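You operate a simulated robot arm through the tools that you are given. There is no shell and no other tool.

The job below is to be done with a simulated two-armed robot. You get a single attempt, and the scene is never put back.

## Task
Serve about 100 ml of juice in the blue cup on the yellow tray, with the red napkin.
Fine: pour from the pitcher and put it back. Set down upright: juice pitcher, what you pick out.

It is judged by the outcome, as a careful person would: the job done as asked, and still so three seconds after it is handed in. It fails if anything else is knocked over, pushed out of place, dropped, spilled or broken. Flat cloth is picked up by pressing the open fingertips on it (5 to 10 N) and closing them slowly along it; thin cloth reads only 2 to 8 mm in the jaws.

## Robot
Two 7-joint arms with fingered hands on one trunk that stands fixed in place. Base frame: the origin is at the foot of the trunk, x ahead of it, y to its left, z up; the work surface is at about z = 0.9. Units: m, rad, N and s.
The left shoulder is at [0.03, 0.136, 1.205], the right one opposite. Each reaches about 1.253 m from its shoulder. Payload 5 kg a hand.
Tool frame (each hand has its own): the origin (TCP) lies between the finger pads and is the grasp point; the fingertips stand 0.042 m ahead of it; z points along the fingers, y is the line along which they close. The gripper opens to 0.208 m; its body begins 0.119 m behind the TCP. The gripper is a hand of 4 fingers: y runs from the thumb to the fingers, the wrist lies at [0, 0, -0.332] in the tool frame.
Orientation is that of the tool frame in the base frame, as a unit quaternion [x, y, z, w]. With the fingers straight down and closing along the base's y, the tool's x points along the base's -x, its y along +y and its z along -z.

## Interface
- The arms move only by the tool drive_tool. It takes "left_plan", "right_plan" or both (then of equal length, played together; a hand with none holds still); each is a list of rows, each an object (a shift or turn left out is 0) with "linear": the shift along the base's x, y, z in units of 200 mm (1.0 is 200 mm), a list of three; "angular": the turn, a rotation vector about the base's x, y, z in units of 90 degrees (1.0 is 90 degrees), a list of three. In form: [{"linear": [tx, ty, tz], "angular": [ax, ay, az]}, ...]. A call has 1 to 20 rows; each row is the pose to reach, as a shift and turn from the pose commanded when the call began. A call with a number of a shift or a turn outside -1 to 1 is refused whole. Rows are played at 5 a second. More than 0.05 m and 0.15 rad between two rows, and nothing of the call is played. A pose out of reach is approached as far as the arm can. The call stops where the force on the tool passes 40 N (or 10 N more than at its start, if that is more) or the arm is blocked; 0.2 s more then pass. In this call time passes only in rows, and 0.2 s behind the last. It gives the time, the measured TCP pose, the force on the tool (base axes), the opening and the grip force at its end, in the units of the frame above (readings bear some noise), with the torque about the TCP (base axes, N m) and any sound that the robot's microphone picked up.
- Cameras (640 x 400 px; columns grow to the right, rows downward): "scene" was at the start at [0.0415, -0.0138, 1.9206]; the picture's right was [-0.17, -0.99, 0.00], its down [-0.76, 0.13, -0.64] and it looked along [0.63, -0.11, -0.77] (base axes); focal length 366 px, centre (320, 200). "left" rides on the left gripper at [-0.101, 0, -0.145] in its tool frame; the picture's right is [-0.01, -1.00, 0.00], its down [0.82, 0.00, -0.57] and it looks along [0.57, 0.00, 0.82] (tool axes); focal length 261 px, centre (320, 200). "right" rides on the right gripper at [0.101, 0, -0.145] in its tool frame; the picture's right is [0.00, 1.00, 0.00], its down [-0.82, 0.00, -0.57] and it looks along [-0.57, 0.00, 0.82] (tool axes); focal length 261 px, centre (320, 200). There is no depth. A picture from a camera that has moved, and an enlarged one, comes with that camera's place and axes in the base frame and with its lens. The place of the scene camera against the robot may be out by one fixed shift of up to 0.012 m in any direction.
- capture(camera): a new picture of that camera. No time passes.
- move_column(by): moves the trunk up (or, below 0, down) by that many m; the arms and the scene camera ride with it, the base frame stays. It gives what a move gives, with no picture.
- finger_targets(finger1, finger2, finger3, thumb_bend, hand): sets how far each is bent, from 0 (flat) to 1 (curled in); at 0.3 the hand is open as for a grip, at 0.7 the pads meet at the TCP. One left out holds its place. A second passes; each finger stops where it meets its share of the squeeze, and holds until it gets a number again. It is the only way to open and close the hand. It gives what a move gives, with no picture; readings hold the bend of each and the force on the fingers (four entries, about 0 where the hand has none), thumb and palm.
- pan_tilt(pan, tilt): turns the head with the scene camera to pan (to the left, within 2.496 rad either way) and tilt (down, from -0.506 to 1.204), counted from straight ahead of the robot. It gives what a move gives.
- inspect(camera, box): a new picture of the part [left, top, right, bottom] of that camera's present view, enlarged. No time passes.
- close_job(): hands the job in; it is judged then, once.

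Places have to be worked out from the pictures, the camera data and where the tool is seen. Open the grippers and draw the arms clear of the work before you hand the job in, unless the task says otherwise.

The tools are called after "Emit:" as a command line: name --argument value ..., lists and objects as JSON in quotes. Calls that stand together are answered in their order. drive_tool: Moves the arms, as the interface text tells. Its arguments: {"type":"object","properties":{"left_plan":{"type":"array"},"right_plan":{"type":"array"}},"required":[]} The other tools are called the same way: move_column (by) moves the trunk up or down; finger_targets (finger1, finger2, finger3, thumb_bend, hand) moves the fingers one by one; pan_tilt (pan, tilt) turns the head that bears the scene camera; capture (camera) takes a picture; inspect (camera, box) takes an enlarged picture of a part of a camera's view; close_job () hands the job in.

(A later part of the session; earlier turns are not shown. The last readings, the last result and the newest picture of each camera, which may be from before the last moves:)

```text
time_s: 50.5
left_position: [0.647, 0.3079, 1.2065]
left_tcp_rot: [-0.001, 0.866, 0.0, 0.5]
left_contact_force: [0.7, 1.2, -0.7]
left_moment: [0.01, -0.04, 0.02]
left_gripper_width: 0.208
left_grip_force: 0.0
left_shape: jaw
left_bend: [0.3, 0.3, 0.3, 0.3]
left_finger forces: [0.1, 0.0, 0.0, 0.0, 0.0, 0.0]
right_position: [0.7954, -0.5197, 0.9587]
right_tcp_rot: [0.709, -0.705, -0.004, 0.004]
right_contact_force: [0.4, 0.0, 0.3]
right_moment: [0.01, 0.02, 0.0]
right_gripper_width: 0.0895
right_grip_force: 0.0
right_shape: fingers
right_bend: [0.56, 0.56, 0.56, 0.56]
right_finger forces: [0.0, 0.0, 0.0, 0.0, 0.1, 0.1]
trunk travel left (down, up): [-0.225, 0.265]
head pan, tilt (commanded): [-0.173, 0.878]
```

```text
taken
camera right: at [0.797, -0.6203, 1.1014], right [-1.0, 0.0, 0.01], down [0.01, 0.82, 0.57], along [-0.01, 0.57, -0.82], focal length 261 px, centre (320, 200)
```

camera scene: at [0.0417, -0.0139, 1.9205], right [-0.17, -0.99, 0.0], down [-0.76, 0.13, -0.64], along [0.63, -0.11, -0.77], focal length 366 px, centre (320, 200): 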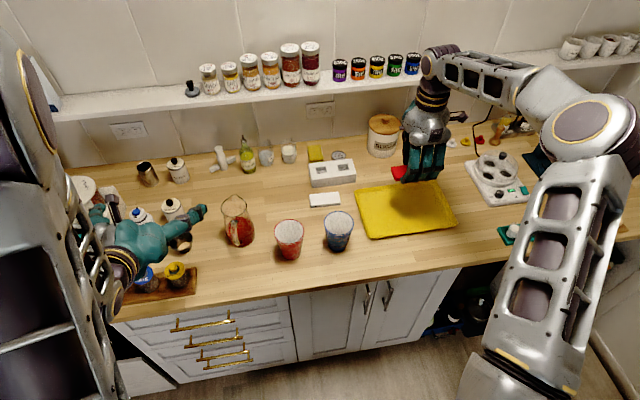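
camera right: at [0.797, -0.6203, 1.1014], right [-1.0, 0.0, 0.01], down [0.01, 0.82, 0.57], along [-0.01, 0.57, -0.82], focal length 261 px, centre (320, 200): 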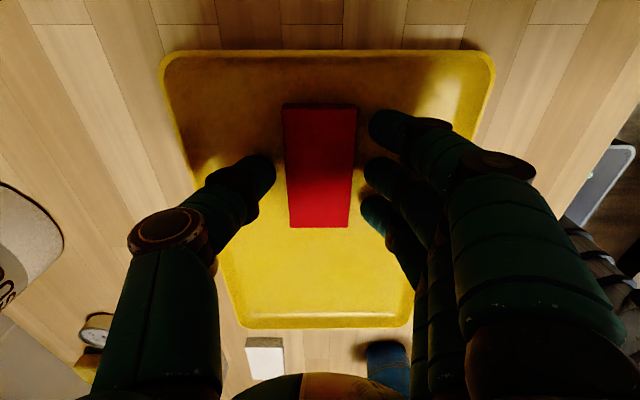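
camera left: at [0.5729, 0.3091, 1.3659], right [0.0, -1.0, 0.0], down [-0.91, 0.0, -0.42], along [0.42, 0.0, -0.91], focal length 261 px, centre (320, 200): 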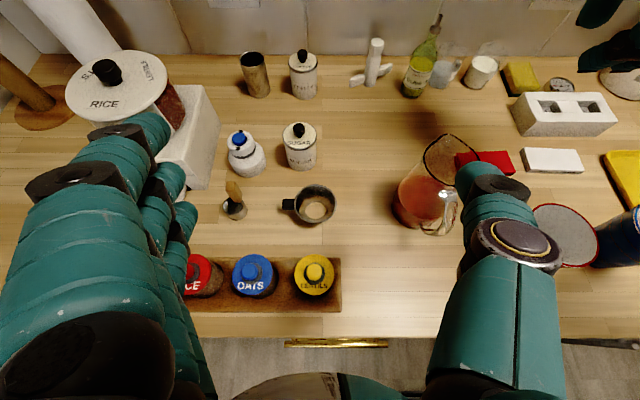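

The napkin lies flat on the tray. I raise the right hand and head toward the blue cup, opening the fingers wider on the way.

Emit:
drive_tool --right_plan '[{"linear": [0, 0, 0.1]}, {"linear": [0, 0, 0.3]}, {"linear": [0, 0, 0.5]}, {"linear": [0, 0, 0.7]}, {"linear": [0, 0, 0.9]}, {"linear": [0, 0.1, 1.0]}, {"linear": [-0.1, 0.3, 1.0]}, {"linear": [-0.2, 0.5, 1.0]}, {"linear": [-0.3, 0.7, 1.0]}, {"linear": [-0.4, 0.9, 1.0]}, {"linear": [-0.45, 1.0, 1.0]}]'

Emit:
finger_targets --hand "right" --finger1 0.4 --finger2 0.4 --finger3 0.4 --thumb_bend 0.4

Emit:
capture --camera "right"

Emit:
capture --camera "scene"

```text
time_s: 52.9
left_position: [0.6477, 0.3079, 1.2058]
left_tcp_rot: [0.0, 0.866, 0.0, 0.5]
left_contact_force: [0.2, -0.6, 1.2]
left_moment: [0.03, -0.01, 0.03]
left_gripper_width: 0.2076
left_grip_force: 0.0
left_shape: jaw
left_bend: [0.3, 0.3, 0.3, 0.3]
left_finger forces: [0.1, 0.0, 0.0, 0.0, 0.0, 0.0]
right_position: [0.704, -0.3199, 1.1579]
right_tcp_rot: [0.708, -0.706, -0.004, 0.004]
right_contact_force: [-0.1, -0.3, -0.2]
right_moment: [0.03, 0.01, 0.0]
right_gripper_width: 0.0898
right_grip_force: 0.1
right_shape: fingers
right_bend: [0.56, 0.56, 0.56, 0.56]
right_finger forces: [0.1, 0.0, 0.0, 0.0, 0.0, 0.0]
trunk travel left (down, up): [-0.225, 0.265]
head pan, tilt (commanded): [-0.173, 0.878]
```

```text
time_s: 53.9
left_position: [0.6483, 0.3081, 1.2045]
left_tcp_rot: [0.0, 0.866, -0.001, 0.5]
left_contact_force: [-1.2, 1.3, 0.0]
left_moment: [-0.03, 0.01, 0.0]
left_gripper_width: 0.2079
left_grip_force: 0.1
left_shape: jaw
left_bend: [0.3, 0.3, 0.3, 0.3]
left_finger forces: [0.0, 0.0, 0.0, 0.0, 0.0, 0.0]
right_position: [0.705, -0.32, 1.1585]
right_tcp_rot: [0.709, -0.705, -0.004, 0.004]
right_contact_force: [0.0, -0.4, 0.0]
right_moment: [0.03, 0.01, -0.04]
right_gripper_width: 0.172
right_grip_force: 0.0
right_shape: fingers
right_bend: [0.4, 0.4, 0.4, 0.4]
right_finger forces: [0.1, 0.0, 0.0, 0.0, 0.0, 0.1]
trunk travel left (down, up): [-0.225, 0.265]
head pan, tilt (commanded): [-0.173, 0.878]
```

```text
taken
camera right: at [0.7063, -0.4203, 1.3013], right [-1.0, 0.0, 0.01], down [0.01, 0.82, 0.57], along [-0.01, 0.57, -0.82], focal length 261 px, centre (320, 200)
```

right: 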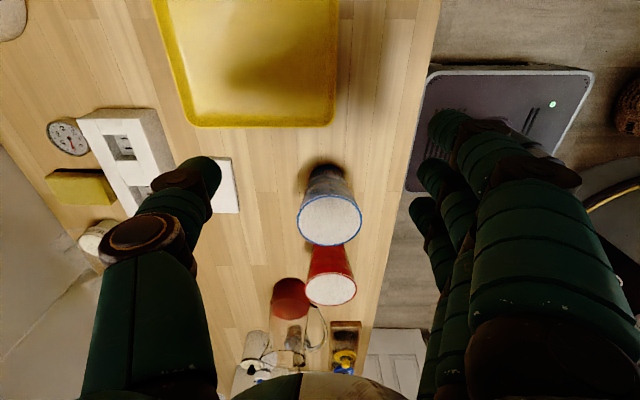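

```text
taken
camera scene: at [0.0415, -0.0139, 1.9206], right [-0.17, -0.99, 0.0], down [-0.76, 0.13, -0.64], along [0.63, -0.11, -0.77], focal length 366 px, centre (320, 200)
```

scene: 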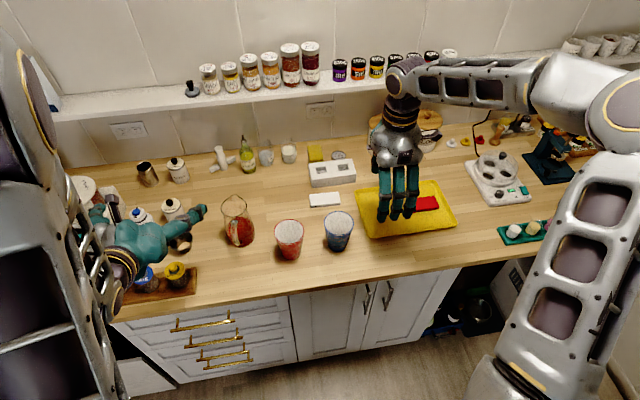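

Blue cup centre is at about (0.690, -0.186). With the fingers' centreline offset, I take the TCP to (0.690, -0.177) above it, then check alignment.

Emit:
drive_tool --right_plan '[{"linear": [-0.02, 0.18, 0]}, {"linear": [-0.04, 0.36, 0]}, {"linear": [-0.06, 0.54, 0]}, {"linear": [-0.07, 0.715, 0]}]'

Emit:
capture --camera "right"

Emit:
inspect --camera "scene" --box '[260, 130, 420, 270]'

Emit:
capture --camera "left"

```text
time_s: 54.9
left_position: [0.6476, 0.3084, 1.2041]
left_tcp_rot: [0.0, 0.866, 0.0, 0.5]
left_contact_force: [-0.3, 0.4, -0.6]
left_moment: [-0.04, -0.03, -0.09]
left_gripper_width: 0.2081
left_grip_force: 0.0
left_shape: jaw
left_bend: [0.3, 0.3, 0.3, 0.3]
left_finger forces: [0.1, 0.0, 0.0, 0.1, 0.0, 0.0]
right_position: [0.6902, -0.1766, 1.1573]
right_tcp_rot: [0.709, -0.705, -0.004, 0.004]
right_contact_force: [0.6, 0.2, -0.2]
right_moment: [-0.04, 0.02, 0.02]
right_gripper_width: 0.1719
right_grip_force: 0.0
right_shape: fingers
right_bend: [0.4, 0.4, 0.4, 0.4]
right_finger forces: [0.0, 0.0, 0.0, 0.0, 0.0, 0.0]
trunk travel left (down, up): [-0.225, 0.265]
head pan, tilt (commanded): [-0.173, 0.878]
```

```text
taken
camera right: at [0.6916, -0.2765, 1.3008], right [-1.0, 0.0, 0.01], down [0.01, 0.82, 0.57], along [-0.01, 0.57, -0.82], focal length 261 px, centre (320, 200)
```

right: 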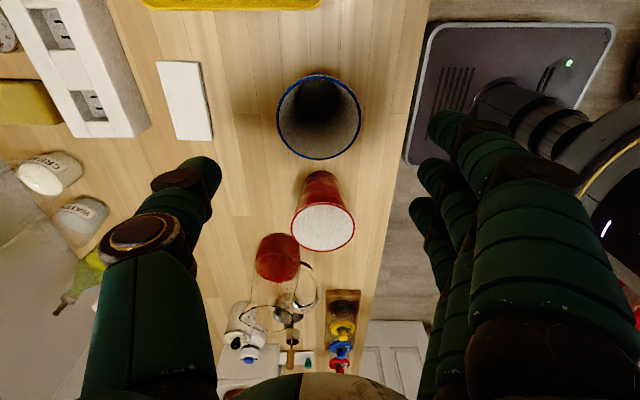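

```text
2.86 times, centred on (340, 200) of scene
camera zoom: at [0.0415, -0.0119, 1.9206], right [-0.17, -0.99, 0.0], down [-0.76, 0.13, -0.64], along [0.63, -0.11, -0.77], focal length 1044 px, centre (263, 200)
```

zoom: 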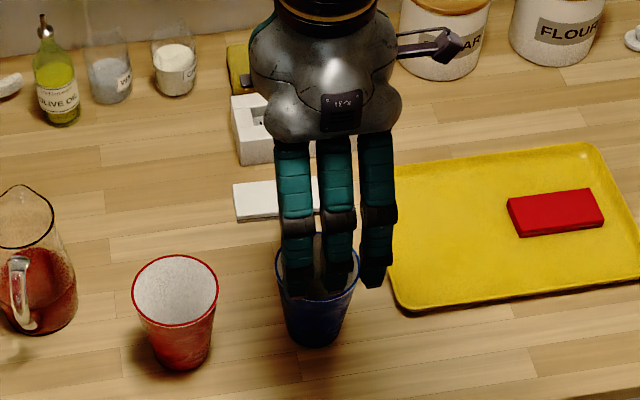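

```text
taken
camera left: at [0.5731, 0.3102, 1.3656], right [0.0, -1.0, 0.01], down [-0.91, 0.0, -0.42], along [0.42, 0.0, -0.91], focal length 261 px, centre (320, 200)
```

left: 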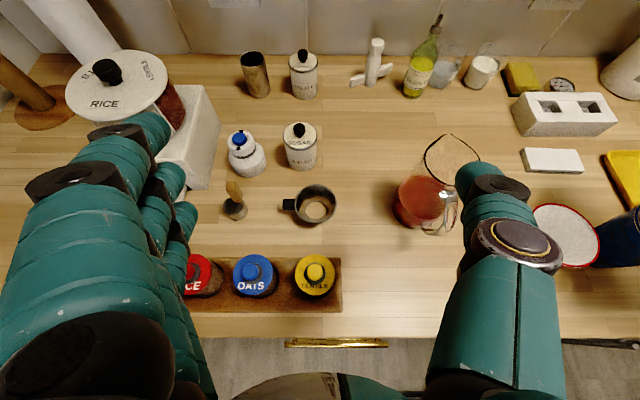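

Cup rim centre confirmed at (0.689, -0.189). I descend straight over it to TCP z≈0.972 with the open hand.

Emit:
drive_tool --right_plan '[{"linear": [0, -0.015, -0.15]}, {"linear": [0, -0.02, -0.3]}, {"linear": [0, -0.02, -0.45]}, {"linear": [0, -0.02, -0.6]}, {"linear": [0, -0.02, -0.75]}, {"linear": [0, -0.02, -0.87]}, {"linear": [0, -0.02, -0.925]}]'

Emit:
capture --camera "right"

Emit:
inspect --camera "scene" --box '[260, 130, 420, 270]'

```text
time_s: 56.5
left_position: [0.6475, 0.3087, 1.2052]
left_tcp_rot: [-0.001, 0.866, 0.0, 0.499]
left_contact_force: [0.5, -0.1, -0.5]
left_moment: [0.02, -0.01, 0.02]
left_gripper_width: 0.2077
left_grip_force: 0.0
left_shape: jaw
left_bend: [0.3, 0.3, 0.3, 0.3]
left_finger forces: [0.0, 0.0, 0.0, 0.1, 0.0, 0.0]
right_position: [0.6929, -0.1819, 0.9733]
right_tcp_rot: [0.709, -0.705, -0.005, 0.002]
right_contact_force: [0.9, -0.2, 0.1]
right_moment: [-0.03, 0.0, 0.01]
right_gripper_width: 0.1719
right_grip_force: 0.1
right_shape: fingers
right_bend: [0.4, 0.4, 0.4, 0.4]
right_finger forces: [0.0, 0.0, 0.0, 0.0, 0.0, 0.0]
trunk travel left (down, up): [-0.225, 0.265]
head pan, tilt (commanded): [-0.173, 0.878]
```

```text
taken
camera right: at [0.6937, -0.2816, 1.1164], right [-1.0, 0.0, 0.01], down [0.01, 0.82, 0.57], along [-0.01, 0.57, -0.82], focal length 261 px, centre (320, 200)
```

right: 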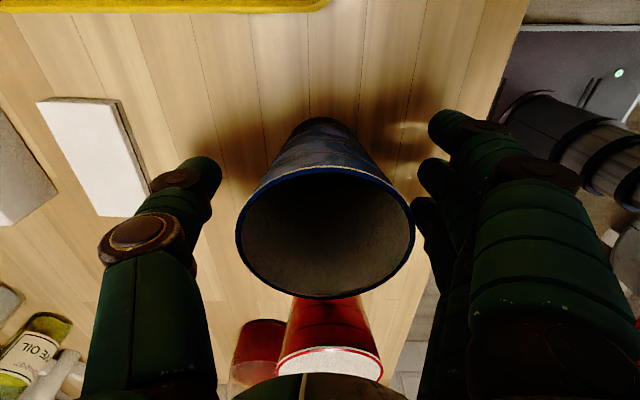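

```text
2.86 times, centred on (340, 200) of scene
camera zoom: at [0.0414, -0.0139, 1.9206], right [-0.17, -0.99, 0.0], down [-0.76, 0.13, -0.64], along [0.63, -0.11, -0.77], focal length 1044 px, centre (263, 200)
```

zoom: 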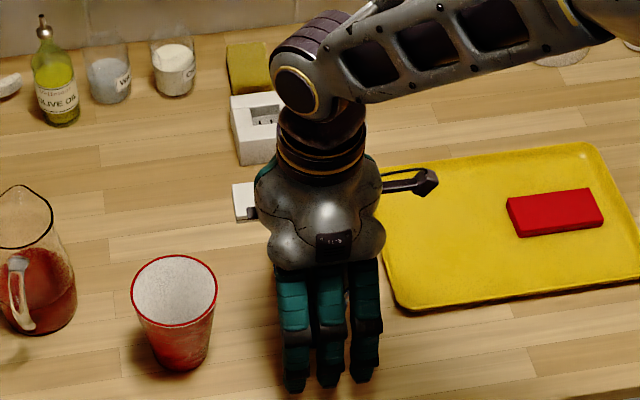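

Cup is between thumb and fingers, slightly nearer the fingers; I shift 4 mm toward -x and close in steps.

Emit:
drive_tool --right_plan '[{"linear": [-0.02, -0.01, 0]}]'

Emit:
finger_targets --hand "right" --finger1 0.5 --finger2 0.5 --finger3 0.5 --thumb_bend 0.5

Emit:
capture --camera "right"

```text
time_s: 56.9
left_position: [0.6474, 0.3075, 1.2058]
left_tcp_rot: [0.0, 0.866, -0.001, 0.5]
left_contact_force: [-0.1, -0.4, 0.9]
left_moment: [0.0, -0.02, 0.01]
left_gripper_width: 0.2078
left_grip_force: 0.1
left_shape: jaw
left_bend: [0.3, 0.3, 0.3, 0.3]
left_finger forces: [0.0, 0.1, 0.1, 0.0, 0.1, 0.0]
right_position: [0.689, -0.1839, 0.9732]
right_tcp_rot: [0.709, -0.705, -0.005, 0.003]
right_contact_force: [-0.1, 0.0, 0.9]
right_moment: [0.0, -0.01, 0.0]
right_gripper_width: 0.1721
right_grip_force: 0.0
right_shape: fingers
right_bend: [0.4, 0.4, 0.4, 0.4]
right_finger forces: [0.0, 0.1, 0.1, 0.0, 0.0, 0.1]
trunk travel left (down, up): [-0.225, 0.265]
head pan, tilt (commanded): [-0.173, 0.878]
```

```text
time_s: 57.9
left_position: [0.6476, 0.3087, 1.2051]
left_tcp_rot: [0.0, 0.866, -0.001, 0.5]
left_contact_force: [-0.2, -0.4, 0.3]
left_moment: [0.01, 0.0, 0.03]
left_gripper_width: 0.2076
left_grip_force: 0.0
left_shape: jaw
left_bend: [0.3, 0.3, 0.3, 0.3]
left_finger forces: [0.1, 0.0, 0.0, 0.1, 0.1, 0.0]
right_position: [0.6887, -0.183, 0.9729]
right_tcp_rot: [0.709, -0.705, -0.004, 0.004]
right_contact_force: [0.5, -0.1, 1.5]
right_moment: [0.03, -0.05, 0.03]
right_gripper_width: 0.1216
right_grip_force: 0.1
right_shape: fingers
right_bend: [0.5, 0.5, 0.5, 0.5]
right_finger forces: [0.0, 0.0, 0.0, 0.0, 0.0, 0.1]
trunk travel left (down, up): [-0.225, 0.265]
head pan, tilt (commanded): [-0.173, 0.878]
```

```text
taken
camera right: at [0.6898, -0.2833, 1.1167], right [-1.0, 0.0, 0.01], down [0.01, 0.82, 0.57], along [-0.01, 0.57, -0.82], focal length 261 px, centre (320, 200)
```

right: 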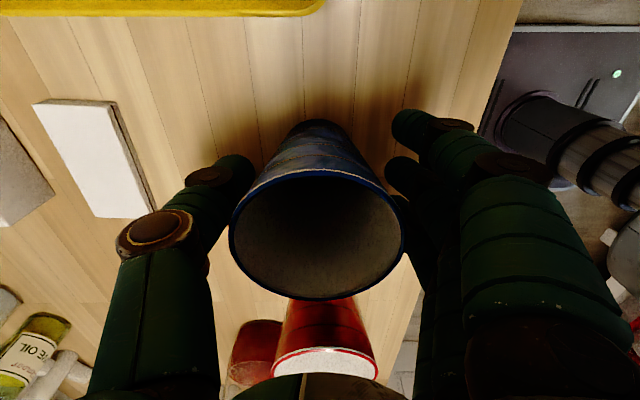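

Well centred now. I keep closing in small steps until all digits touch.

Emit:
finger_targets --hand "right" --finger1 0.54 --finger2 0.54 --finger3 0.54 --thumb_bend 0.54

Emit:
finger_targets --hand "right" --finger1 0.57 --finger2 0.57 --finger3 0.57 --thumb_bend 0.57

Emit:
capture --camera "right"

```text
time_s: 58.9
left_position: [0.6495, 0.3087, 1.2042]
left_tcp_rot: [0.0, 0.866, -0.001, 0.5]
left_contact_force: [0.1, 0.1, -0.7]
left_moment: [0.02, 0.03, -0.01]
left_gripper_width: 0.2079
left_grip_force: 0.0
left_shape: jaw
left_bend: [0.3, 0.3, 0.3, 0.3]
left_finger forces: [0.1, 0.0, 0.0, 0.0, 0.0, 0.0]
right_position: [0.6883, -0.1834, 0.9731]
right_tcp_rot: [0.709, -0.705, -0.004, 0.003]
right_contact_force: [0.5, 0.2, 0.3]
right_moment: [0.01, -0.02, -0.01]
right_gripper_width: 0.1011
right_grip_force: 0.0
right_shape: fingers
right_bend: [0.54, 0.54, 0.54, 0.54]
right_finger forces: [0.0, 0.1, 0.0, 0.0, 0.0, 0.0]
trunk travel left (down, up): [-0.225, 0.265]
head pan, tilt (commanded): [-0.173, 0.878]
```

```text
time_s: 59.9
left_position: [0.6469, 0.3088, 1.205]
left_tcp_rot: [0.0, 0.866, 0.0, 0.5]
left_contact_force: [-0.4, 0.0, 0.4]
left_moment: [-0.03, 0.01, -0.04]
left_gripper_width: 0.2082
left_grip_force: 0.0
left_shape: jaw
left_bend: [0.3, 0.3, 0.3, 0.3]
left_finger forces: [0.0, 0.0, 0.0, 0.1, 0.1, 0.0]
right_position: [0.6877, -0.1834, 0.9728]
right_tcp_rot: [0.709, -0.705, -0.004, 0.003]
right_contact_force: [0.1, 0.4, 0.6]
right_moment: [0.01, 0.04, 0.01]
right_gripper_width: 0.0914
right_grip_force: 0.0
right_shape: fingers
right_bend: [0.56, 0.56, 0.56, 0.56]
right_finger forces: [0.0, 0.0, 0.1, 0.0, 0.0, 0.0]
trunk travel left (down, up): [-0.225, 0.265]
head pan, tilt (commanded): [-0.173, 0.878]
```

```text
taken
camera right: at [0.6898, -0.2833, 1.1166], right [-1.0, 0.0, 0.01], down [0.01, 0.82, 0.57], along [-0.01, 0.57, -0.82], focal length 261 px, centre (320, 200)
```

right: 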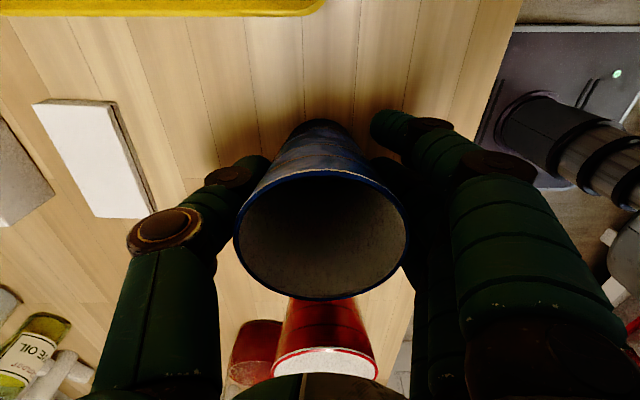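

Near contact (gap 0.091). I continue closing slowly.

Emit:
finger_targets --hand "right" --finger1 0.59 --finger2 0.59 --finger3 0.59 --thumb_bend 0.59

Emit:
capture --camera "right"

```text
time_s: 60.9
left_position: [0.6478, 0.3079, 1.2052]
left_tcp_rot: [0.0, 0.866, -0.001, 0.5]
left_contact_force: [0.3, 0.7, 0.4]
left_moment: [0.01, 0.02, -0.01]
left_gripper_width: 0.2078
left_grip_force: 0.1
left_shape: jaw
left_bend: [0.3, 0.3, 0.3, 0.3]
left_finger forces: [0.0, 0.1, 0.0, 0.0, 0.0, 0.1]
right_position: [0.6862, -0.1826, 0.9732]
right_tcp_rot: [0.709, -0.705, -0.005, 0.003]
right_contact_force: [-0.4, -0.4, -0.3]
right_moment: [-0.01, 0.0, -0.02]
right_gripper_width: 0.0809
right_grip_force: 3.5
right_shape: fingers
right_bend: [0.59, 0.57, 0.59, 0.58]
right_finger forces: [0.1, 4.1, 0.1, 0.0, 4.1, 0.0]
trunk travel left (down, up): [-0.225, 0.265]
head pan, tilt (commanded): [-0.173, 0.878]
```

```text
taken
camera right: at [0.6898, -0.2833, 1.1166], right [-1.0, 0.0, 0.01], down [0.01, 0.82, 0.57], along [-0.01, 0.57, -0.82], focal length 261 px, centre (320, 200)
```

right: 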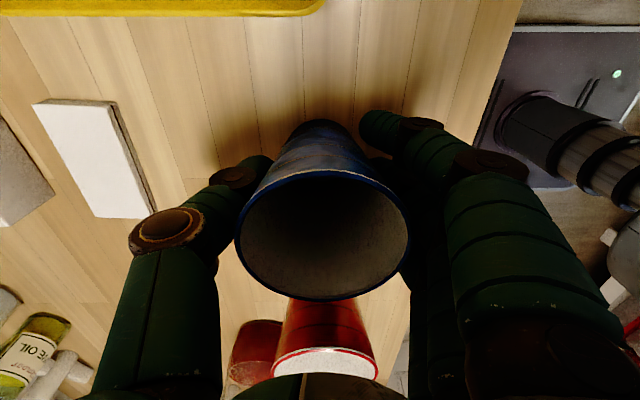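

Finger 2 and thumb hold the cup (4 N). I wrap fingers 1 and 3 in and squeeze a little more.

Emit:
finger_targets --hand "right" --finger1 0.64 --finger2 0.6 --finger3 0.64 --thumb_bend 0.61

Emit:
finger_targets --hand "right" --finger1 0.68 --finger2 0.62 --finger3 0.68 --thumb_bend 0.63

```text
time_s: 61.9
left_position: [0.6477, 0.3089, 1.2048]
left_tcp_rot: [-0.001, 0.866, 0.0, 0.5]
left_contact_force: [-0.8, -0.1, -0.6]
left_moment: [0.02, -0.04, -0.01]
left_gripper_width: 0.2078
left_grip_force: 0.1
left_shape: jaw
left_bend: [0.3, 0.3, 0.3, 0.3]
left_finger forces: [0.1, 0.1, 0.1, 0.0, 0.0, 0.1]
right_position: [0.6885, -0.1837, 0.9748]
right_tcp_rot: [0.708, -0.706, -0.004, 0.003]
right_contact_force: [-0.6, -1.0, -0.2]
right_moment: [-0.01, 0.03, 0.01]
right_gripper_width: 0.0706
right_grip_force: 8.4
right_shape: fingers
right_bend: [0.63, 0.56, 0.63, 0.59]
right_finger forces: [1.8, 5.0, 1.4, 0.0, 8.4, 0.0]
trunk travel left (down, up): [-0.225, 0.265]
head pan, tilt (commanded): [-0.173, 0.878]
```

```text
time_s: 62.9
left_position: [0.6478, 0.3075, 1.2042]
left_tcp_rot: [-0.001, 0.866, 0.0, 0.5]
left_contact_force: [0.6, 0.4, -0.4]
left_moment: [0.03, 0.01, 0.02]
left_gripper_width: 0.2081
left_grip_force: 0.2
left_shape: jaw
left_bend: [0.3, 0.3, 0.3, 0.3]
left_finger forces: [0.1, 0.1, 0.1, 0.0, 0.0, 0.0]
right_position: [0.6875, -0.1828, 0.975]
right_tcp_rot: [0.709, -0.705, -0.005, 0.002]
right_contact_force: [0.1, 0.2, 0.9]
right_moment: [0.01, 0.02, -0.04]
right_gripper_width: 0.0693
right_grip_force: 15.6
right_shape: fingers
right_bend: [0.64, 0.58, 0.65, 0.6]
right_finger forces: [5.2, 6.2, 4.3, 0.0, 15.9, 0.0]
trunk travel left (down, up): [-0.225, 0.265]
head pan, tilt (commanded): [-0.173, 0.878]
```

Cup is gripped by all digits with ~16 N. I lift 6 cm slowly and check.

Emit:
drive_tool --right_plan '[{"linear": [0, 0, 0.03]}, {"linear": [0, 0, 0.08]}, {"linear": [0, 0, 0.15]}, {"linear": [0, 0, 0.25]}, {"linear": [0, 0, 0.35]}]'

Emit:
capture --camera "right"

Emit:
inspect --camera "scene" --box '[260, 130, 420, 270]'

Emit:
capture --camera "left"

```text
time_s: 64.1
left_position: [0.6468, 0.3089, 1.2055]
left_tcp_rot: [0.0, 0.866, 0.0, 0.5]
left_contact_force: [-0.4, -0.8, 0.7]
left_moment: [0.01, -0.01, 0.01]
left_gripper_width: 0.208
left_grip_force: 0.1
left_shape: jaw
left_bend: [0.3, 0.3, 0.3, 0.3]
left_finger forces: [0.1, 0.0, 0.0, 0.0, 0.1, 0.0]
right_position: [0.6884, -0.1844, 1.0437]
right_tcp_rot: [0.709, -0.706, -0.005, 0.003]
right_contact_force: [0.5, -0.3, 0.4]
right_moment: [0.0, -0.02, -0.03]
right_gripper_width: 0.0694
right_grip_force: 15.9
right_shape: fingers
right_bend: [0.64, 0.58, 0.65, 0.6]
right_finger forces: [5.3, 6.3, 4.4, 0.0, 15.9, 0.0]
trunk travel left (down, up): [-0.225, 0.265]
head pan, tilt (commanded): [-0.173, 0.878]
```

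```text
taken
camera right: at [0.6884, -0.2838, 1.1868], right [-1.0, 0.0, 0.01], down [0.01, 0.82, 0.57], along [-0.01, 0.57, -0.82], focal length 261 px, centre (320, 200)
```

right: 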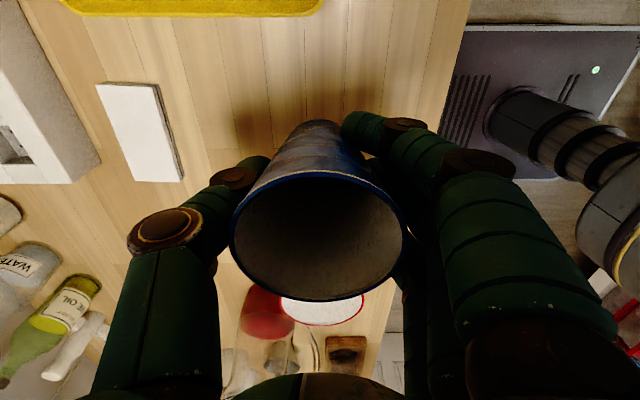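

```text
2.86 times, centred on (340, 200) of scene
camera zoom: at [0.0409, -0.0135, 1.9206], right [-0.17, -0.99, 0.0], down [-0.76, 0.13, -0.64], along [0.63, -0.11, -0.77], focal length 1044 px, centre (263, 200)
```

zoom: 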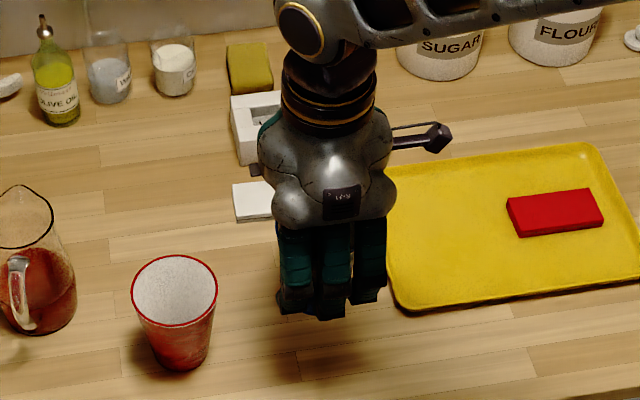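

```text
taken
camera left: at [0.5725, 0.3093, 1.3661], right [0.0, -1.0, 0.0], down [-0.91, 0.0, -0.42], along [0.42, 0.0, -0.91], focal length 261 px, centre (320, 200)
```

left: 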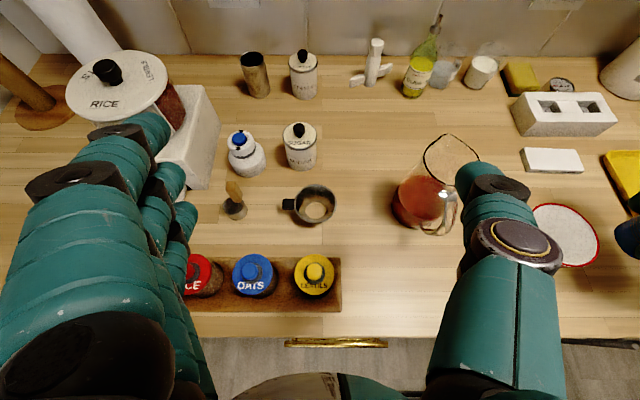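

Cup is lifted and upright. I carry it over to the left half of the tray, aiming for (0.78, -0.36), with its bottom at about 0.97.

Emit:
drive_tool --right_plan '[{"linear": [0.05, -0.1, 0]}, {"linear": [0.11, -0.21, 0]}, {"linear": [0.17, -0.32, 0]}, {"linear": [0.23, -0.43, 0]}, {"linear": [0.29, -0.54, 0]}, {"linear": [0.35, -0.65, 0]}, {"linear": [0.41, -0.76, 0]}, {"linear": [0.46, -0.85, 0]}, {"linear": [0.46, -0.85, -0.1]}, {"linear": [0.46, -0.85, -0.2]}, {"linear": [0.46, -0.85, -0.26]}]'

Emit:
capture --camera "right"

Emit:
inspect --camera "scene" --box '[320, 130, 480, 260]'

```text
time_s: 66.5
left_position: [0.6472, 0.3084, 1.206]
left_tcp_rot: [-0.001, 0.866, 0.0, 0.5]
left_contact_force: [-0.3, 0.0, 0.0]
left_moment: [0.0, 0.03, -0.01]
left_gripper_width: 0.208
left_grip_force: 0.1
left_shape: jaw
left_bend: [0.3, 0.3, 0.3, 0.3]
left_finger forces: [0.0, 0.0, 0.1, 0.1, 0.0, 0.0]
right_position: [0.7777, -0.3522, 0.9909]
right_tcp_rot: [0.709, -0.706, -0.005, 0.004]
right_contact_force: [0.3, 0.2, 0.5]
right_moment: [0.01, -0.01, 0.0]
right_gripper_width: 0.0694
right_grip_force: 16.6
right_shape: fingers
right_bend: [0.64, 0.58, 0.65, 0.6]
right_finger forces: [5.4, 6.3, 4.7, 0.1, 15.9, 0.0]
trunk travel left (down, up): [-0.225, 0.265]
head pan, tilt (commanded): [-0.173, 0.878]
```

```text
taken
camera right: at [0.7798, -0.4534, 1.1343], right [-1.0, 0.0, 0.01], down [0.01, 0.82, 0.57], along [-0.01, 0.57, -0.82], focal length 261 px, centre (320, 200)
```

right: 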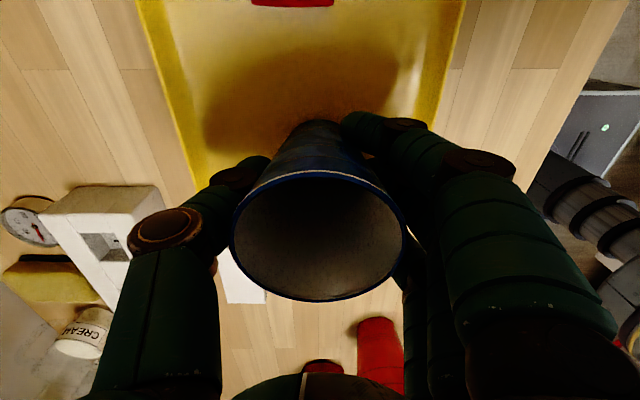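

```text
3.08 times, centred on (400, 195) of scene
camera zoom: at [0.0419, -0.0138, 1.9205], right [-0.17, -0.99, 0.0], down [-0.76, 0.13, -0.64], along [0.63, -0.11, -0.77], focal length 1125 px, centre (74, 215)
```

zoom: 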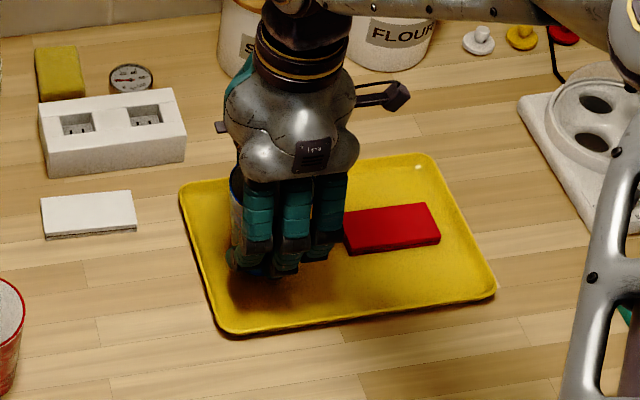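

Cup hovers over the left half of the tray with good margins. I lower it gently until contact.

Emit:
drive_tool --right_plan '[{"linear": [0, 0, -0.015]}, {"linear": [0, 0, -0.03]}, {"linear": [0, 0, -0.04]}]'

Emit:
drive_tool --right_plan '[{"linear": [0, 0, -0.005]}, {"linear": [0, 0, -0.012]}]'

```text
time_s: 67.3
left_position: [0.6473, 0.308, 1.2048]
left_tcp_rot: [0.0, 0.866, -0.001, 0.5]
left_contact_force: [-0.1, 0.7, -0.1]
left_moment: [0.0, 0.0, -0.02]
left_gripper_width: 0.2077
left_grip_force: 0.0
left_shape: jaw
left_bend: [0.3, 0.3, 0.3, 0.3]
left_finger forces: [0.0, 0.1, 0.0, 0.0, 0.0, 0.1]
right_position: [0.7783, -0.3539, 0.9833]
right_tcp_rot: [0.709, -0.705, -0.004, 0.003]
right_contact_force: [0.3, -0.1, -0.3]
right_moment: [-0.01, 0.01, -0.01]
right_gripper_width: 0.0692
right_grip_force: 16.2
right_shape: fingers
right_bend: [0.64, 0.58, 0.65, 0.6]
right_finger forces: [5.4, 6.3, 4.6, 0.0, 15.9, 0.0]
trunk travel left (down, up): [-0.225, 0.265]
head pan, tilt (commanded): [-0.173, 0.878]
```

```text
time_s: 67.9
left_position: [0.6483, 0.3089, 1.2045]
left_tcp_rot: [0.0, 0.866, 0.0, 0.499]
left_contact_force: [0.5, 0.2, 0.6]
left_moment: [0.0, 0.0, -0.01]
left_gripper_width: 0.2078
left_grip_force: 0.1
left_shape: jaw
left_bend: [0.3, 0.3, 0.3, 0.3]
left_finger forces: [0.0, 0.1, 0.1, 0.0, 0.0, 0.1]
right_position: [0.7794, -0.3545, 0.9815]
right_tcp_rot: [0.709, -0.705, -0.004, 0.003]
right_contact_force: [0.2, 0.3, -0.1]
right_moment: [-0.01, -0.03, 0.03]
right_gripper_width: 0.0694
right_grip_force: 16.0
right_shape: fingers
right_bend: [0.64, 0.58, 0.65, 0.6]
right_finger forces: [5.5, 6.3, 4.6, 0.0, 15.9, 0.1]
trunk travel left (down, up): [-0.225, 0.265]
head pan, tilt (commanded): [-0.173, 0.878]
```

Still free at 0.9815; another 2 mm in fine steps.

Emit:
drive_tool --right_plan '[{"linear": [0, 0, -0.005]}, {"linear": [0, 0, -0.01]}]'

Emit:
drive_tool --right_plan '[{"linear": [0, 0, -0.004]}, {"linear": [0, 0, -0.007]}]'

```text
time_s: 68.5
left_position: [0.648, 0.3071, 1.2059]
left_tcp_rot: [0.0, 0.866, 0.0, 0.5]
left_contact_force: [-0.6, -0.7, -0.1]
left_moment: [0.01, 0.01, -0.02]
left_gripper_width: 0.208
left_grip_force: 0.0
left_shape: jaw
left_bend: [0.3, 0.3, 0.3, 0.3]
left_finger forces: [0.1, 0.0, 0.0, 0.0, 0.0, 0.0]
right_position: [0.7801, -0.3528, 0.9788]
right_tcp_rot: [0.709, -0.706, -0.004, 0.004]
right_contact_force: [0.1, 0.3, 0.5]
right_moment: [0.02, 0.02, -0.01]
right_gripper_width: 0.0693
right_grip_force: 16.0
right_shape: fingers
right_bend: [0.64, 0.58, 0.65, 0.6]
right_finger forces: [5.5, 6.3, 4.6, 0.0, 16.0, 0.0]
trunk travel left (down, up): [-0.225, 0.265]
head pan, tilt (commanded): [-0.173, 0.878]
```

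```text
time_s: 69.1
left_position: [0.6468, 0.3085, 1.207]
left_tcp_rot: [0.0, 0.866, 0.0, 0.5]
left_contact_force: [-0.7, 0.2, 0.1]
left_moment: [0.0, -0.01, 0.01]
left_gripper_width: 0.2081
left_grip_force: 0.2
left_shape: jaw
left_bend: [0.3, 0.3, 0.3, 0.3]
left_finger forces: [0.1, 0.0, 0.0, 0.0, 0.0, 0.1]
right_position: [0.779, -0.3528, 0.9787]
right_tcp_rot: [0.709, -0.705, -0.005, 0.003]
right_contact_force: [0.0, 0.0, -1.5]
right_moment: [0.01, -0.01, 0.02]
right_gripper_width: 0.0694
right_grip_force: 16.5
right_shape: fingers
right_bend: [0.64, 0.58, 0.65, 0.6]
right_finger forces: [5.3, 6.3, 4.6, 0.0, 16.0, 0.0]
trunk travel left (down, up): [-0.225, 0.265]
head pan, tilt (commanded): [-0.173, 0.878]
```

Still no contact; I continue down 1 mm at a time.

Emit:
drive_tool --right_plan '[{"linear": [0, 0, -0.005]}, {"linear": [0, 0, -0.009]}]'

Emit:
drive_tool --right_plan '[{"linear": [0, 0, -0.005]}]'

```text
time_s: 69.7
left_position: [0.647, 0.308, 1.2072]
left_tcp_rot: [0.0, 0.866, 0.0, 0.501]
left_contact_force: [0.4, -0.3, 0.3]
left_moment: [0.01, -0.03, -0.03]
left_gripper_width: 0.2079
left_grip_force: 0.0
left_shape: jaw
left_bend: [0.3, 0.3, 0.3, 0.3]
left_finger forces: [0.0, 0.1, 0.0, 0.0, 0.0, 0.1]
right_position: [0.78, -0.3524, 0.9768]
right_tcp_rot: [0.709, -0.705, -0.005, 0.003]
right_contact_force: [-0.3, 1.4, 4.7]
right_moment: [0.04, -0.07, -0.04]
right_gripper_width: 0.0693
right_grip_force: 15.8
right_shape: fingers
right_bend: [0.64, 0.58, 0.65, 0.6]
right_finger forces: [5.7, 6.5, 4.7, 0.0, 15.7, 0.0]
trunk travel left (down, up): [-0.225, 0.265]
head pan, tilt (commanded): [-0.173, 0.878]
```

```text
time_s: 70.1
left_position: [0.6463, 0.3085, 1.2056]
left_tcp_rot: [0.001, 0.866, -0.001, 0.5]
left_contact_force: [1.0, -0.2, 0.1]
left_moment: [-0.02, -0.01, 0.01]
left_gripper_width: 0.2077
left_grip_force: 0.2
left_shape: jaw
left_bend: [0.3, 0.3, 0.3, 0.3]
left_finger forces: [0.0, 0.0, 0.1, 0.0, 0.1, 0.1]
right_position: [0.7797, -0.3535, 0.9755]
right_tcp_rot: [0.709, -0.705, -0.003, 0.002]
right_contact_force: [-1.7, 1.4, 11.1]
right_moment: [0.04, -0.14, 0.07]
right_gripper_width: 0.069
right_grip_force: 17.1
right_shape: fingers
right_bend: [0.64, 0.58, 0.65, 0.6]
right_finger forces: [5.8, 7.0, 5.0, 0.0, 15.8, 0.0]
trunk travel left (down, up): [-0.225, 0.265]
head pan, tilt (commanded): [-0.173, 0.878]
```

Contact with the tray (11 N). I ease up 1 mm and release the cup in steps.

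Emit:
drive_tool --right_plan '[{"linear": [0, 0, 0.006]}]'

Emit:
finger_targets --hand "right" --finger1 0.6 --finger2 0.565 --finger3 0.6 --thumb_bend 0.585

Emit:
finger_targets --hand "right" --finger1 0.53 --finger2 0.53 --finger3 0.53 --thumb_bend 0.53

Emit:
capture --camera "right"

```text
time_s: 70.5
left_position: [0.6467, 0.3092, 1.2053]
left_tcp_rot: [-0.001, 0.866, 0.0, 0.5]
left_contact_force: [0.2, 0.1, -0.5]
left_moment: [-0.01, 0.0, 0.0]
left_gripper_width: 0.2075
left_grip_force: 0.0
left_shape: jaw
left_bend: [0.3, 0.3, 0.3, 0.3]
left_finger forces: [0.0, 0.1, 0.1, 0.1, 0.0, 0.0]
right_position: [0.7796, -0.3544, 0.9763]
right_tcp_rot: [0.709, -0.705, -0.005, 0.003]
right_contact_force: [0.3, 0.9, 5.3]
right_moment: [0.02, -0.15, 0.04]
right_gripper_width: 0.069
right_grip_force: 16.4
right_shape: fingers
right_bend: [0.64, 0.58, 0.65, 0.6]
right_finger forces: [5.6, 6.3, 4.8, 0.0, 16.2, 0.0]
trunk travel left (down, up): [-0.225, 0.265]
head pan, tilt (commanded): [-0.173, 0.878]
```

```text
time_s: 71.5
left_position: [0.6481, 0.3083, 1.205]
left_tcp_rot: [0.0, 0.866, 0.0, 0.5]
left_contact_force: [-0.1, 0.0, -0.5]
left_moment: [0.01, -0.02, 0.0]
left_gripper_width: 0.208
left_grip_force: 0.0
left_shape: jaw
left_bend: [0.3, 0.3, 0.3, 0.3]
left_finger forces: [0.0, 0.0, 0.0, 0.0, 0.0, 0.1]
right_position: [0.7797, -0.3534, 0.9758]
right_tcp_rot: [0.709, -0.705, -0.004, 0.003]
right_contact_force: [-0.5, -0.1, 0.0]
right_moment: [0.0, 0.0, -0.01]
right_gripper_width: 0.0766
right_grip_force: 0.9
right_shape: fingers
right_bend: [0.6, 0.56, 0.6, 0.58]
right_finger forces: [0.0, 0.8, 0.1, 0.0, 0.7, 0.1]
trunk travel left (down, up): [-0.225, 0.265]
head pan, tilt (commanded): [-0.173, 0.878]
```

```text
time_s: 72.5
left_position: [0.6471, 0.3069, 1.2052]
left_tcp_rot: [-0.001, 0.866, 0.0, 0.501]
left_contact_force: [0.1, -0.1, -0.3]
left_moment: [-0.02, 0.0, 0.04]
left_gripper_width: 0.208
left_grip_force: 0.0
left_shape: jaw
left_bend: [0.3, 0.3, 0.3, 0.3]
left_finger forces: [0.1, 0.1, 0.0, 0.0, 0.1, 0.1]
right_position: [0.7799, -0.3538, 0.9759]
right_tcp_rot: [0.709, -0.705, -0.004, 0.003]
right_contact_force: [0.5, -0.5, 0.3]
right_moment: [-0.01, 0.03, 0.03]
right_gripper_width: 0.1042
right_grip_force: 0.0
right_shape: fingers
right_bend: [0.53, 0.53, 0.53, 0.53]
right_finger forces: [0.0, 0.0, 0.0, 0.0, 0.0, 0.1]
trunk travel left (down, up): [-0.225, 0.265]
head pan, tilt (commanded): [-0.173, 0.878]
```

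```text
taken
camera right: at [0.7808, -0.4541, 1.1194], right [-1.0, 0.0, 0.01], down [0.01, 0.82, 0.57], along [-0.01, 0.57, -0.82], focal length 261 px, centre (320, 200)
```

right: 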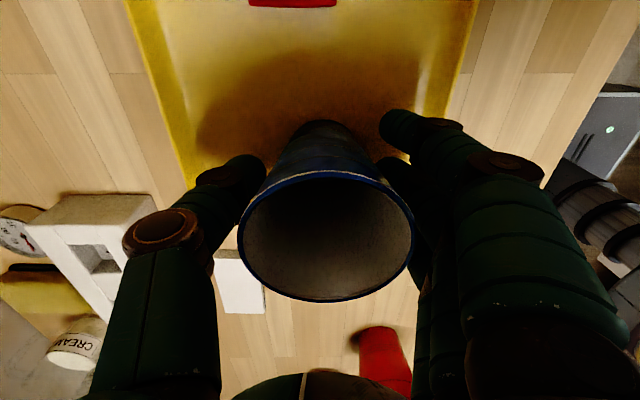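

The cup is standing freely. I open a bit more so the rim clears, then raise the right hand straight up.

Emit:
finger_targets --hand "right" --finger1 0.47 --finger2 0.47 --finger3 0.47 --thumb_bend 0.47

Emit:
drive_tool --right_plan '[{"linear": [-0.01, 0, 0.05]}, {"linear": [-0.01, 0, 0.15]}, {"linear": [-0.01, 0, 0.3]}, {"linear": [-0.01, 0, 0.45]}, {"linear": [-0.01, 0, 0.6]}, {"linear": [-0.01, 0, 0.8]}, {"linear": [-0.01, 0, 1.0]}]'

Emit:
capture --camera "right"

Emit:
inspect --camera "scene" --box '[320, 130, 480, 260]'

```text
time_s: 73.5
left_position: [0.648, 0.3073, 1.2045]
left_tcp_rot: [0.0, 0.866, 0.0, 0.5]
left_contact_force: [1.5, 0.2, -1.4]
left_moment: [0.01, 0.01, 0.03]
left_gripper_width: 0.2083
left_grip_force: 0.1
left_shape: jaw
left_bend: [0.3, 0.3, 0.3, 0.3]
left_finger forces: [0.1, 0.1, 0.0, 0.0, 0.0, 0.1]
right_position: [0.7804, -0.3539, 0.9766]
right_tcp_rot: [0.709, -0.705, -0.005, 0.003]
right_contact_force: [1.5, 0.1, 0.5]
right_moment: [-0.01, 0.01, 0.03]
right_gripper_width: 0.1354
right_grip_force: 0.0
right_shape: fingers
right_bend: [0.47, 0.47, 0.47, 0.47]
right_finger forces: [0.0, 0.1, 0.0, 0.0, 0.0, 0.0]
trunk travel left (down, up): [-0.225, 0.265]
head pan, tilt (commanded): [-0.173, 0.878]
```

```text
time_s: 75.1
left_position: [0.6464, 0.3081, 1.2063]
left_tcp_rot: [0.0, 0.866, 0.0, 0.499]
left_contact_force: [-0.7, 0.0, -0.1]
left_moment: [0.0, -0.04, 0.01]
left_gripper_width: 0.2078
left_grip_force: 0.0
left_shape: jaw
left_bend: [0.3, 0.3, 0.3, 0.3]
left_finger forces: [0.0, 0.0, 0.0, 0.0, 0.1, 0.0]
right_position: [0.7769, -0.3525, 1.1754]
right_tcp_rot: [0.709, -0.705, -0.004, 0.003]
right_contact_force: [-0.3, 0.3, -0.7]
right_moment: [-0.04, -0.08, 0.02]
right_gripper_width: 0.1352
right_grip_force: 0.1
right_shape: fingers
right_bend: [0.47, 0.47, 0.47, 0.47]
right_finger forces: [0.0, 0.0, 0.0, 0.0, 0.0, 0.1]
trunk travel left (down, up): [-0.225, 0.265]
head pan, tilt (commanded): [-0.173, 0.878]
```

```text
taken
camera right: at [0.7785, -0.4531, 1.3179], right [-1.0, 0.0, 0.01], down [0.01, 0.82, 0.57], along [-0.01, 0.57, -0.82], focal length 261 px, centre (320, 200)
```

right: 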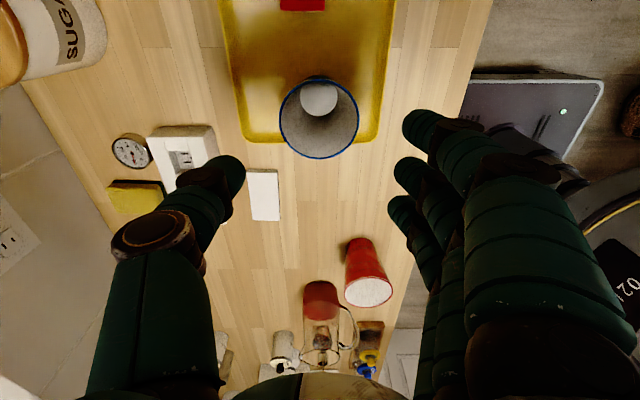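

```text
3.08 times, centred on (400, 195) of scene
camera zoom: at [0.0403, -0.0133, 1.9206], right [-0.17, -0.99, 0.0], down [-0.76, 0.13, -0.64], along [0.63, -0.11, -0.77], focal length 1125 px, centre (74, 215)
```

zoom: 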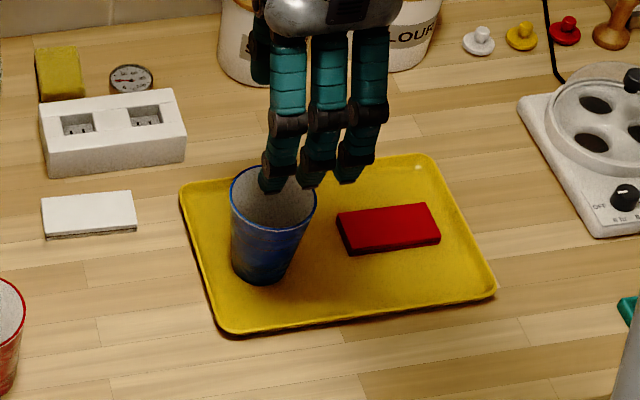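

The cup stands upright on the tray at about (0.776, -0.361), rim z≈1.022. Now I raise and park the right hand to the right of the tray where its camera can still watch the cup.

Emit:
drive_tool --right_plan '[{"linear": [0, 0, 0.2]}, {"linear": [0, -0.1, 0.4]}, {"linear": [0, -0.3, 0.5]}, {"linear": [0, -0.5, 0.6]}, {"linear": [0, -0.7, 0.65]}, {"linear": [0, -0.9, 0.7]}, {"linear": [0, -1.0, 0.7]}]'

Emit:
drive_tool --right_plan '[{"linear": [0, -0.15, 0]}, {"linear": [0, -0.3, 0]}]'

Emit:
capture --camera "right"

Emit:
pan_tilt --pan 0.25 --tilt 0.9

Emit:
capture --camera "scene"

```text
time_s: 76.7
left_position: [0.6443, 0.3108, 1.2072]
left_tcp_rot: [-0.002, 0.865, 0.001, 0.501]
left_contact_force: [-2.1, 1.2, 0.3]
left_moment: [-0.13, -0.11, -0.13]
left_gripper_width: 0.2079
left_grip_force: 0.1
left_shape: jaw
left_bend: [0.3, 0.3, 0.3, 0.3]
left_finger forces: [0.1, 0.0, 0.0, 0.0, 0.1, 0.0]
right_position: [0.7563, -0.5243, 1.3153]
right_tcp_rot: [-0.706, 0.709, 0.0, -0.003]
right_contact_force: [-0.9, 1.1, 0.8]
right_moment: [-0.25, -0.25, -0.01]
right_gripper_width: 0.1363
right_grip_force: 0.0
right_shape: fingers
right_bend: [0.47, 0.47, 0.47, 0.47]
right_finger forces: [0.0, 0.0, 0.0, 0.0, 0.1, 0.0]
right hand out of reach, approached as far as the arm can: row 6, 7
trunk travel left (down, up): [-0.225, 0.265]
head pan, tilt (commanded): [-0.173, 0.878]
```

```text
time_s: 77.3
left_position: [0.6496, 0.3095, 1.2044]
left_tcp_rot: [-0.001, 0.866, 0.0, 0.499]
left_contact_force: [0.5, 0.4, -0.2]
left_moment: [-0.04, 0.02, -0.07]
left_gripper_width: 0.2079
left_grip_force: 0.1
left_shape: jaw
left_bend: [0.3, 0.3, 0.3, 0.3]
left_finger forces: [0.1, 0.0, 0.0, 0.0, 0.0, 0.0]
right_position: [0.7397, -0.5448, 1.3079]
right_tcp_rot: [0.707, -0.707, -0.004, 0.004]
right_contact_force: [1.4, 0.6, 0.1]
right_moment: [-0.06, 0.15, 0.01]
right_gripper_width: 0.1363
right_grip_force: 0.1
right_shape: fingers
right_bend: [0.47, 0.47, 0.47, 0.47]
right_finger forces: [0.1, 0.1, 0.0, 0.0, 0.1, 0.1]
right hand out of reach, approached as far as the arm can: row 1, 2
trunk travel left (down, up): [-0.225, 0.265]
head pan, tilt (commanded): [-0.173, 0.878]
```

```text
taken
camera right: at [0.7416, -0.6443, 1.451], right [-1.0, 0.0, 0.01], down [0.01, 0.82, 0.57], along [-0.01, 0.57, -0.82], focal length 261 px, centre (320, 200)
```

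right: 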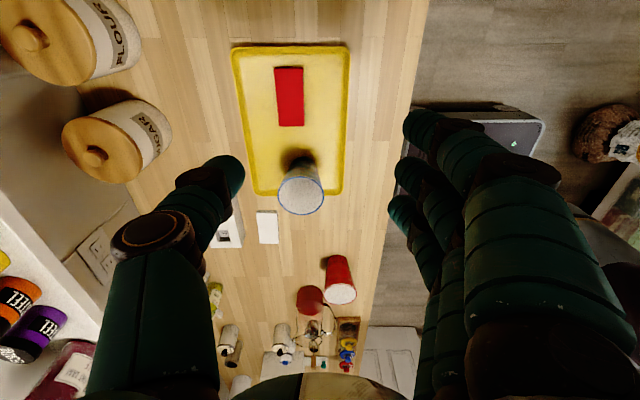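

```text
time_s: 78.2
left_position: [0.648, 0.3078, 1.2061]
left_tcp_rot: [-0.001, 0.866, 0.0, 0.5]
left_contact_force: [-0.3, 0.5, -0.8]
left_moment: [-0.04, 0.0, 0.0]
left_gripper_width: 0.2079
left_grip_force: 0.2
left_shape: jaw
left_bend: [0.3, 0.3, 0.3, 0.3]
left_finger forces: [0.0, 0.1, 0.0, 0.0, 0.0, 0.1]
right_position: [0.739, -0.5462, 1.3093]
right_tcp_rot: [0.708, -0.706, -0.002, 0.004]
right_contact_force: [0.0, -1.3, 0.6]
right_moment: [-0.05, 0.02, 0.0]
right_gripper_width: 0.1362
right_grip_force: 0.0
right_shape: fingers
right_bend: [0.47, 0.47, 0.47, 0.47]
right_finger forces: [0.0, 0.0, 0.0, 0.0, 0.1, 0.1]
trunk travel left (down, up): [-0.225, 0.265]
head pan, tilt (commanded): [0.25, 0.901]
```

```text
taken
camera scene: at [0.0389, 0.0183, 1.9188], right [0.25, -0.97, 0.0], down [-0.76, -0.19, -0.62], along [0.6, 0.15, -0.78], focal length 366 px, centre (320, 200)
```

scene: 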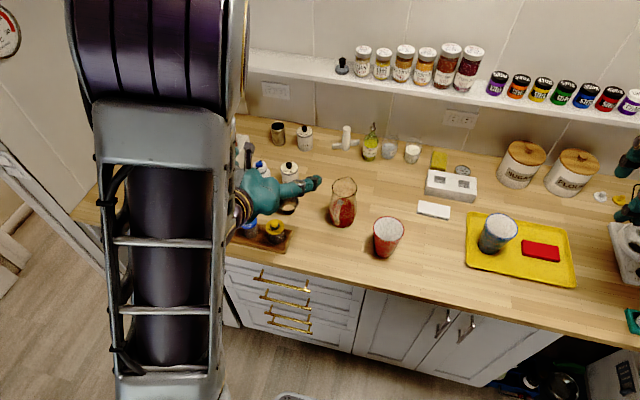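

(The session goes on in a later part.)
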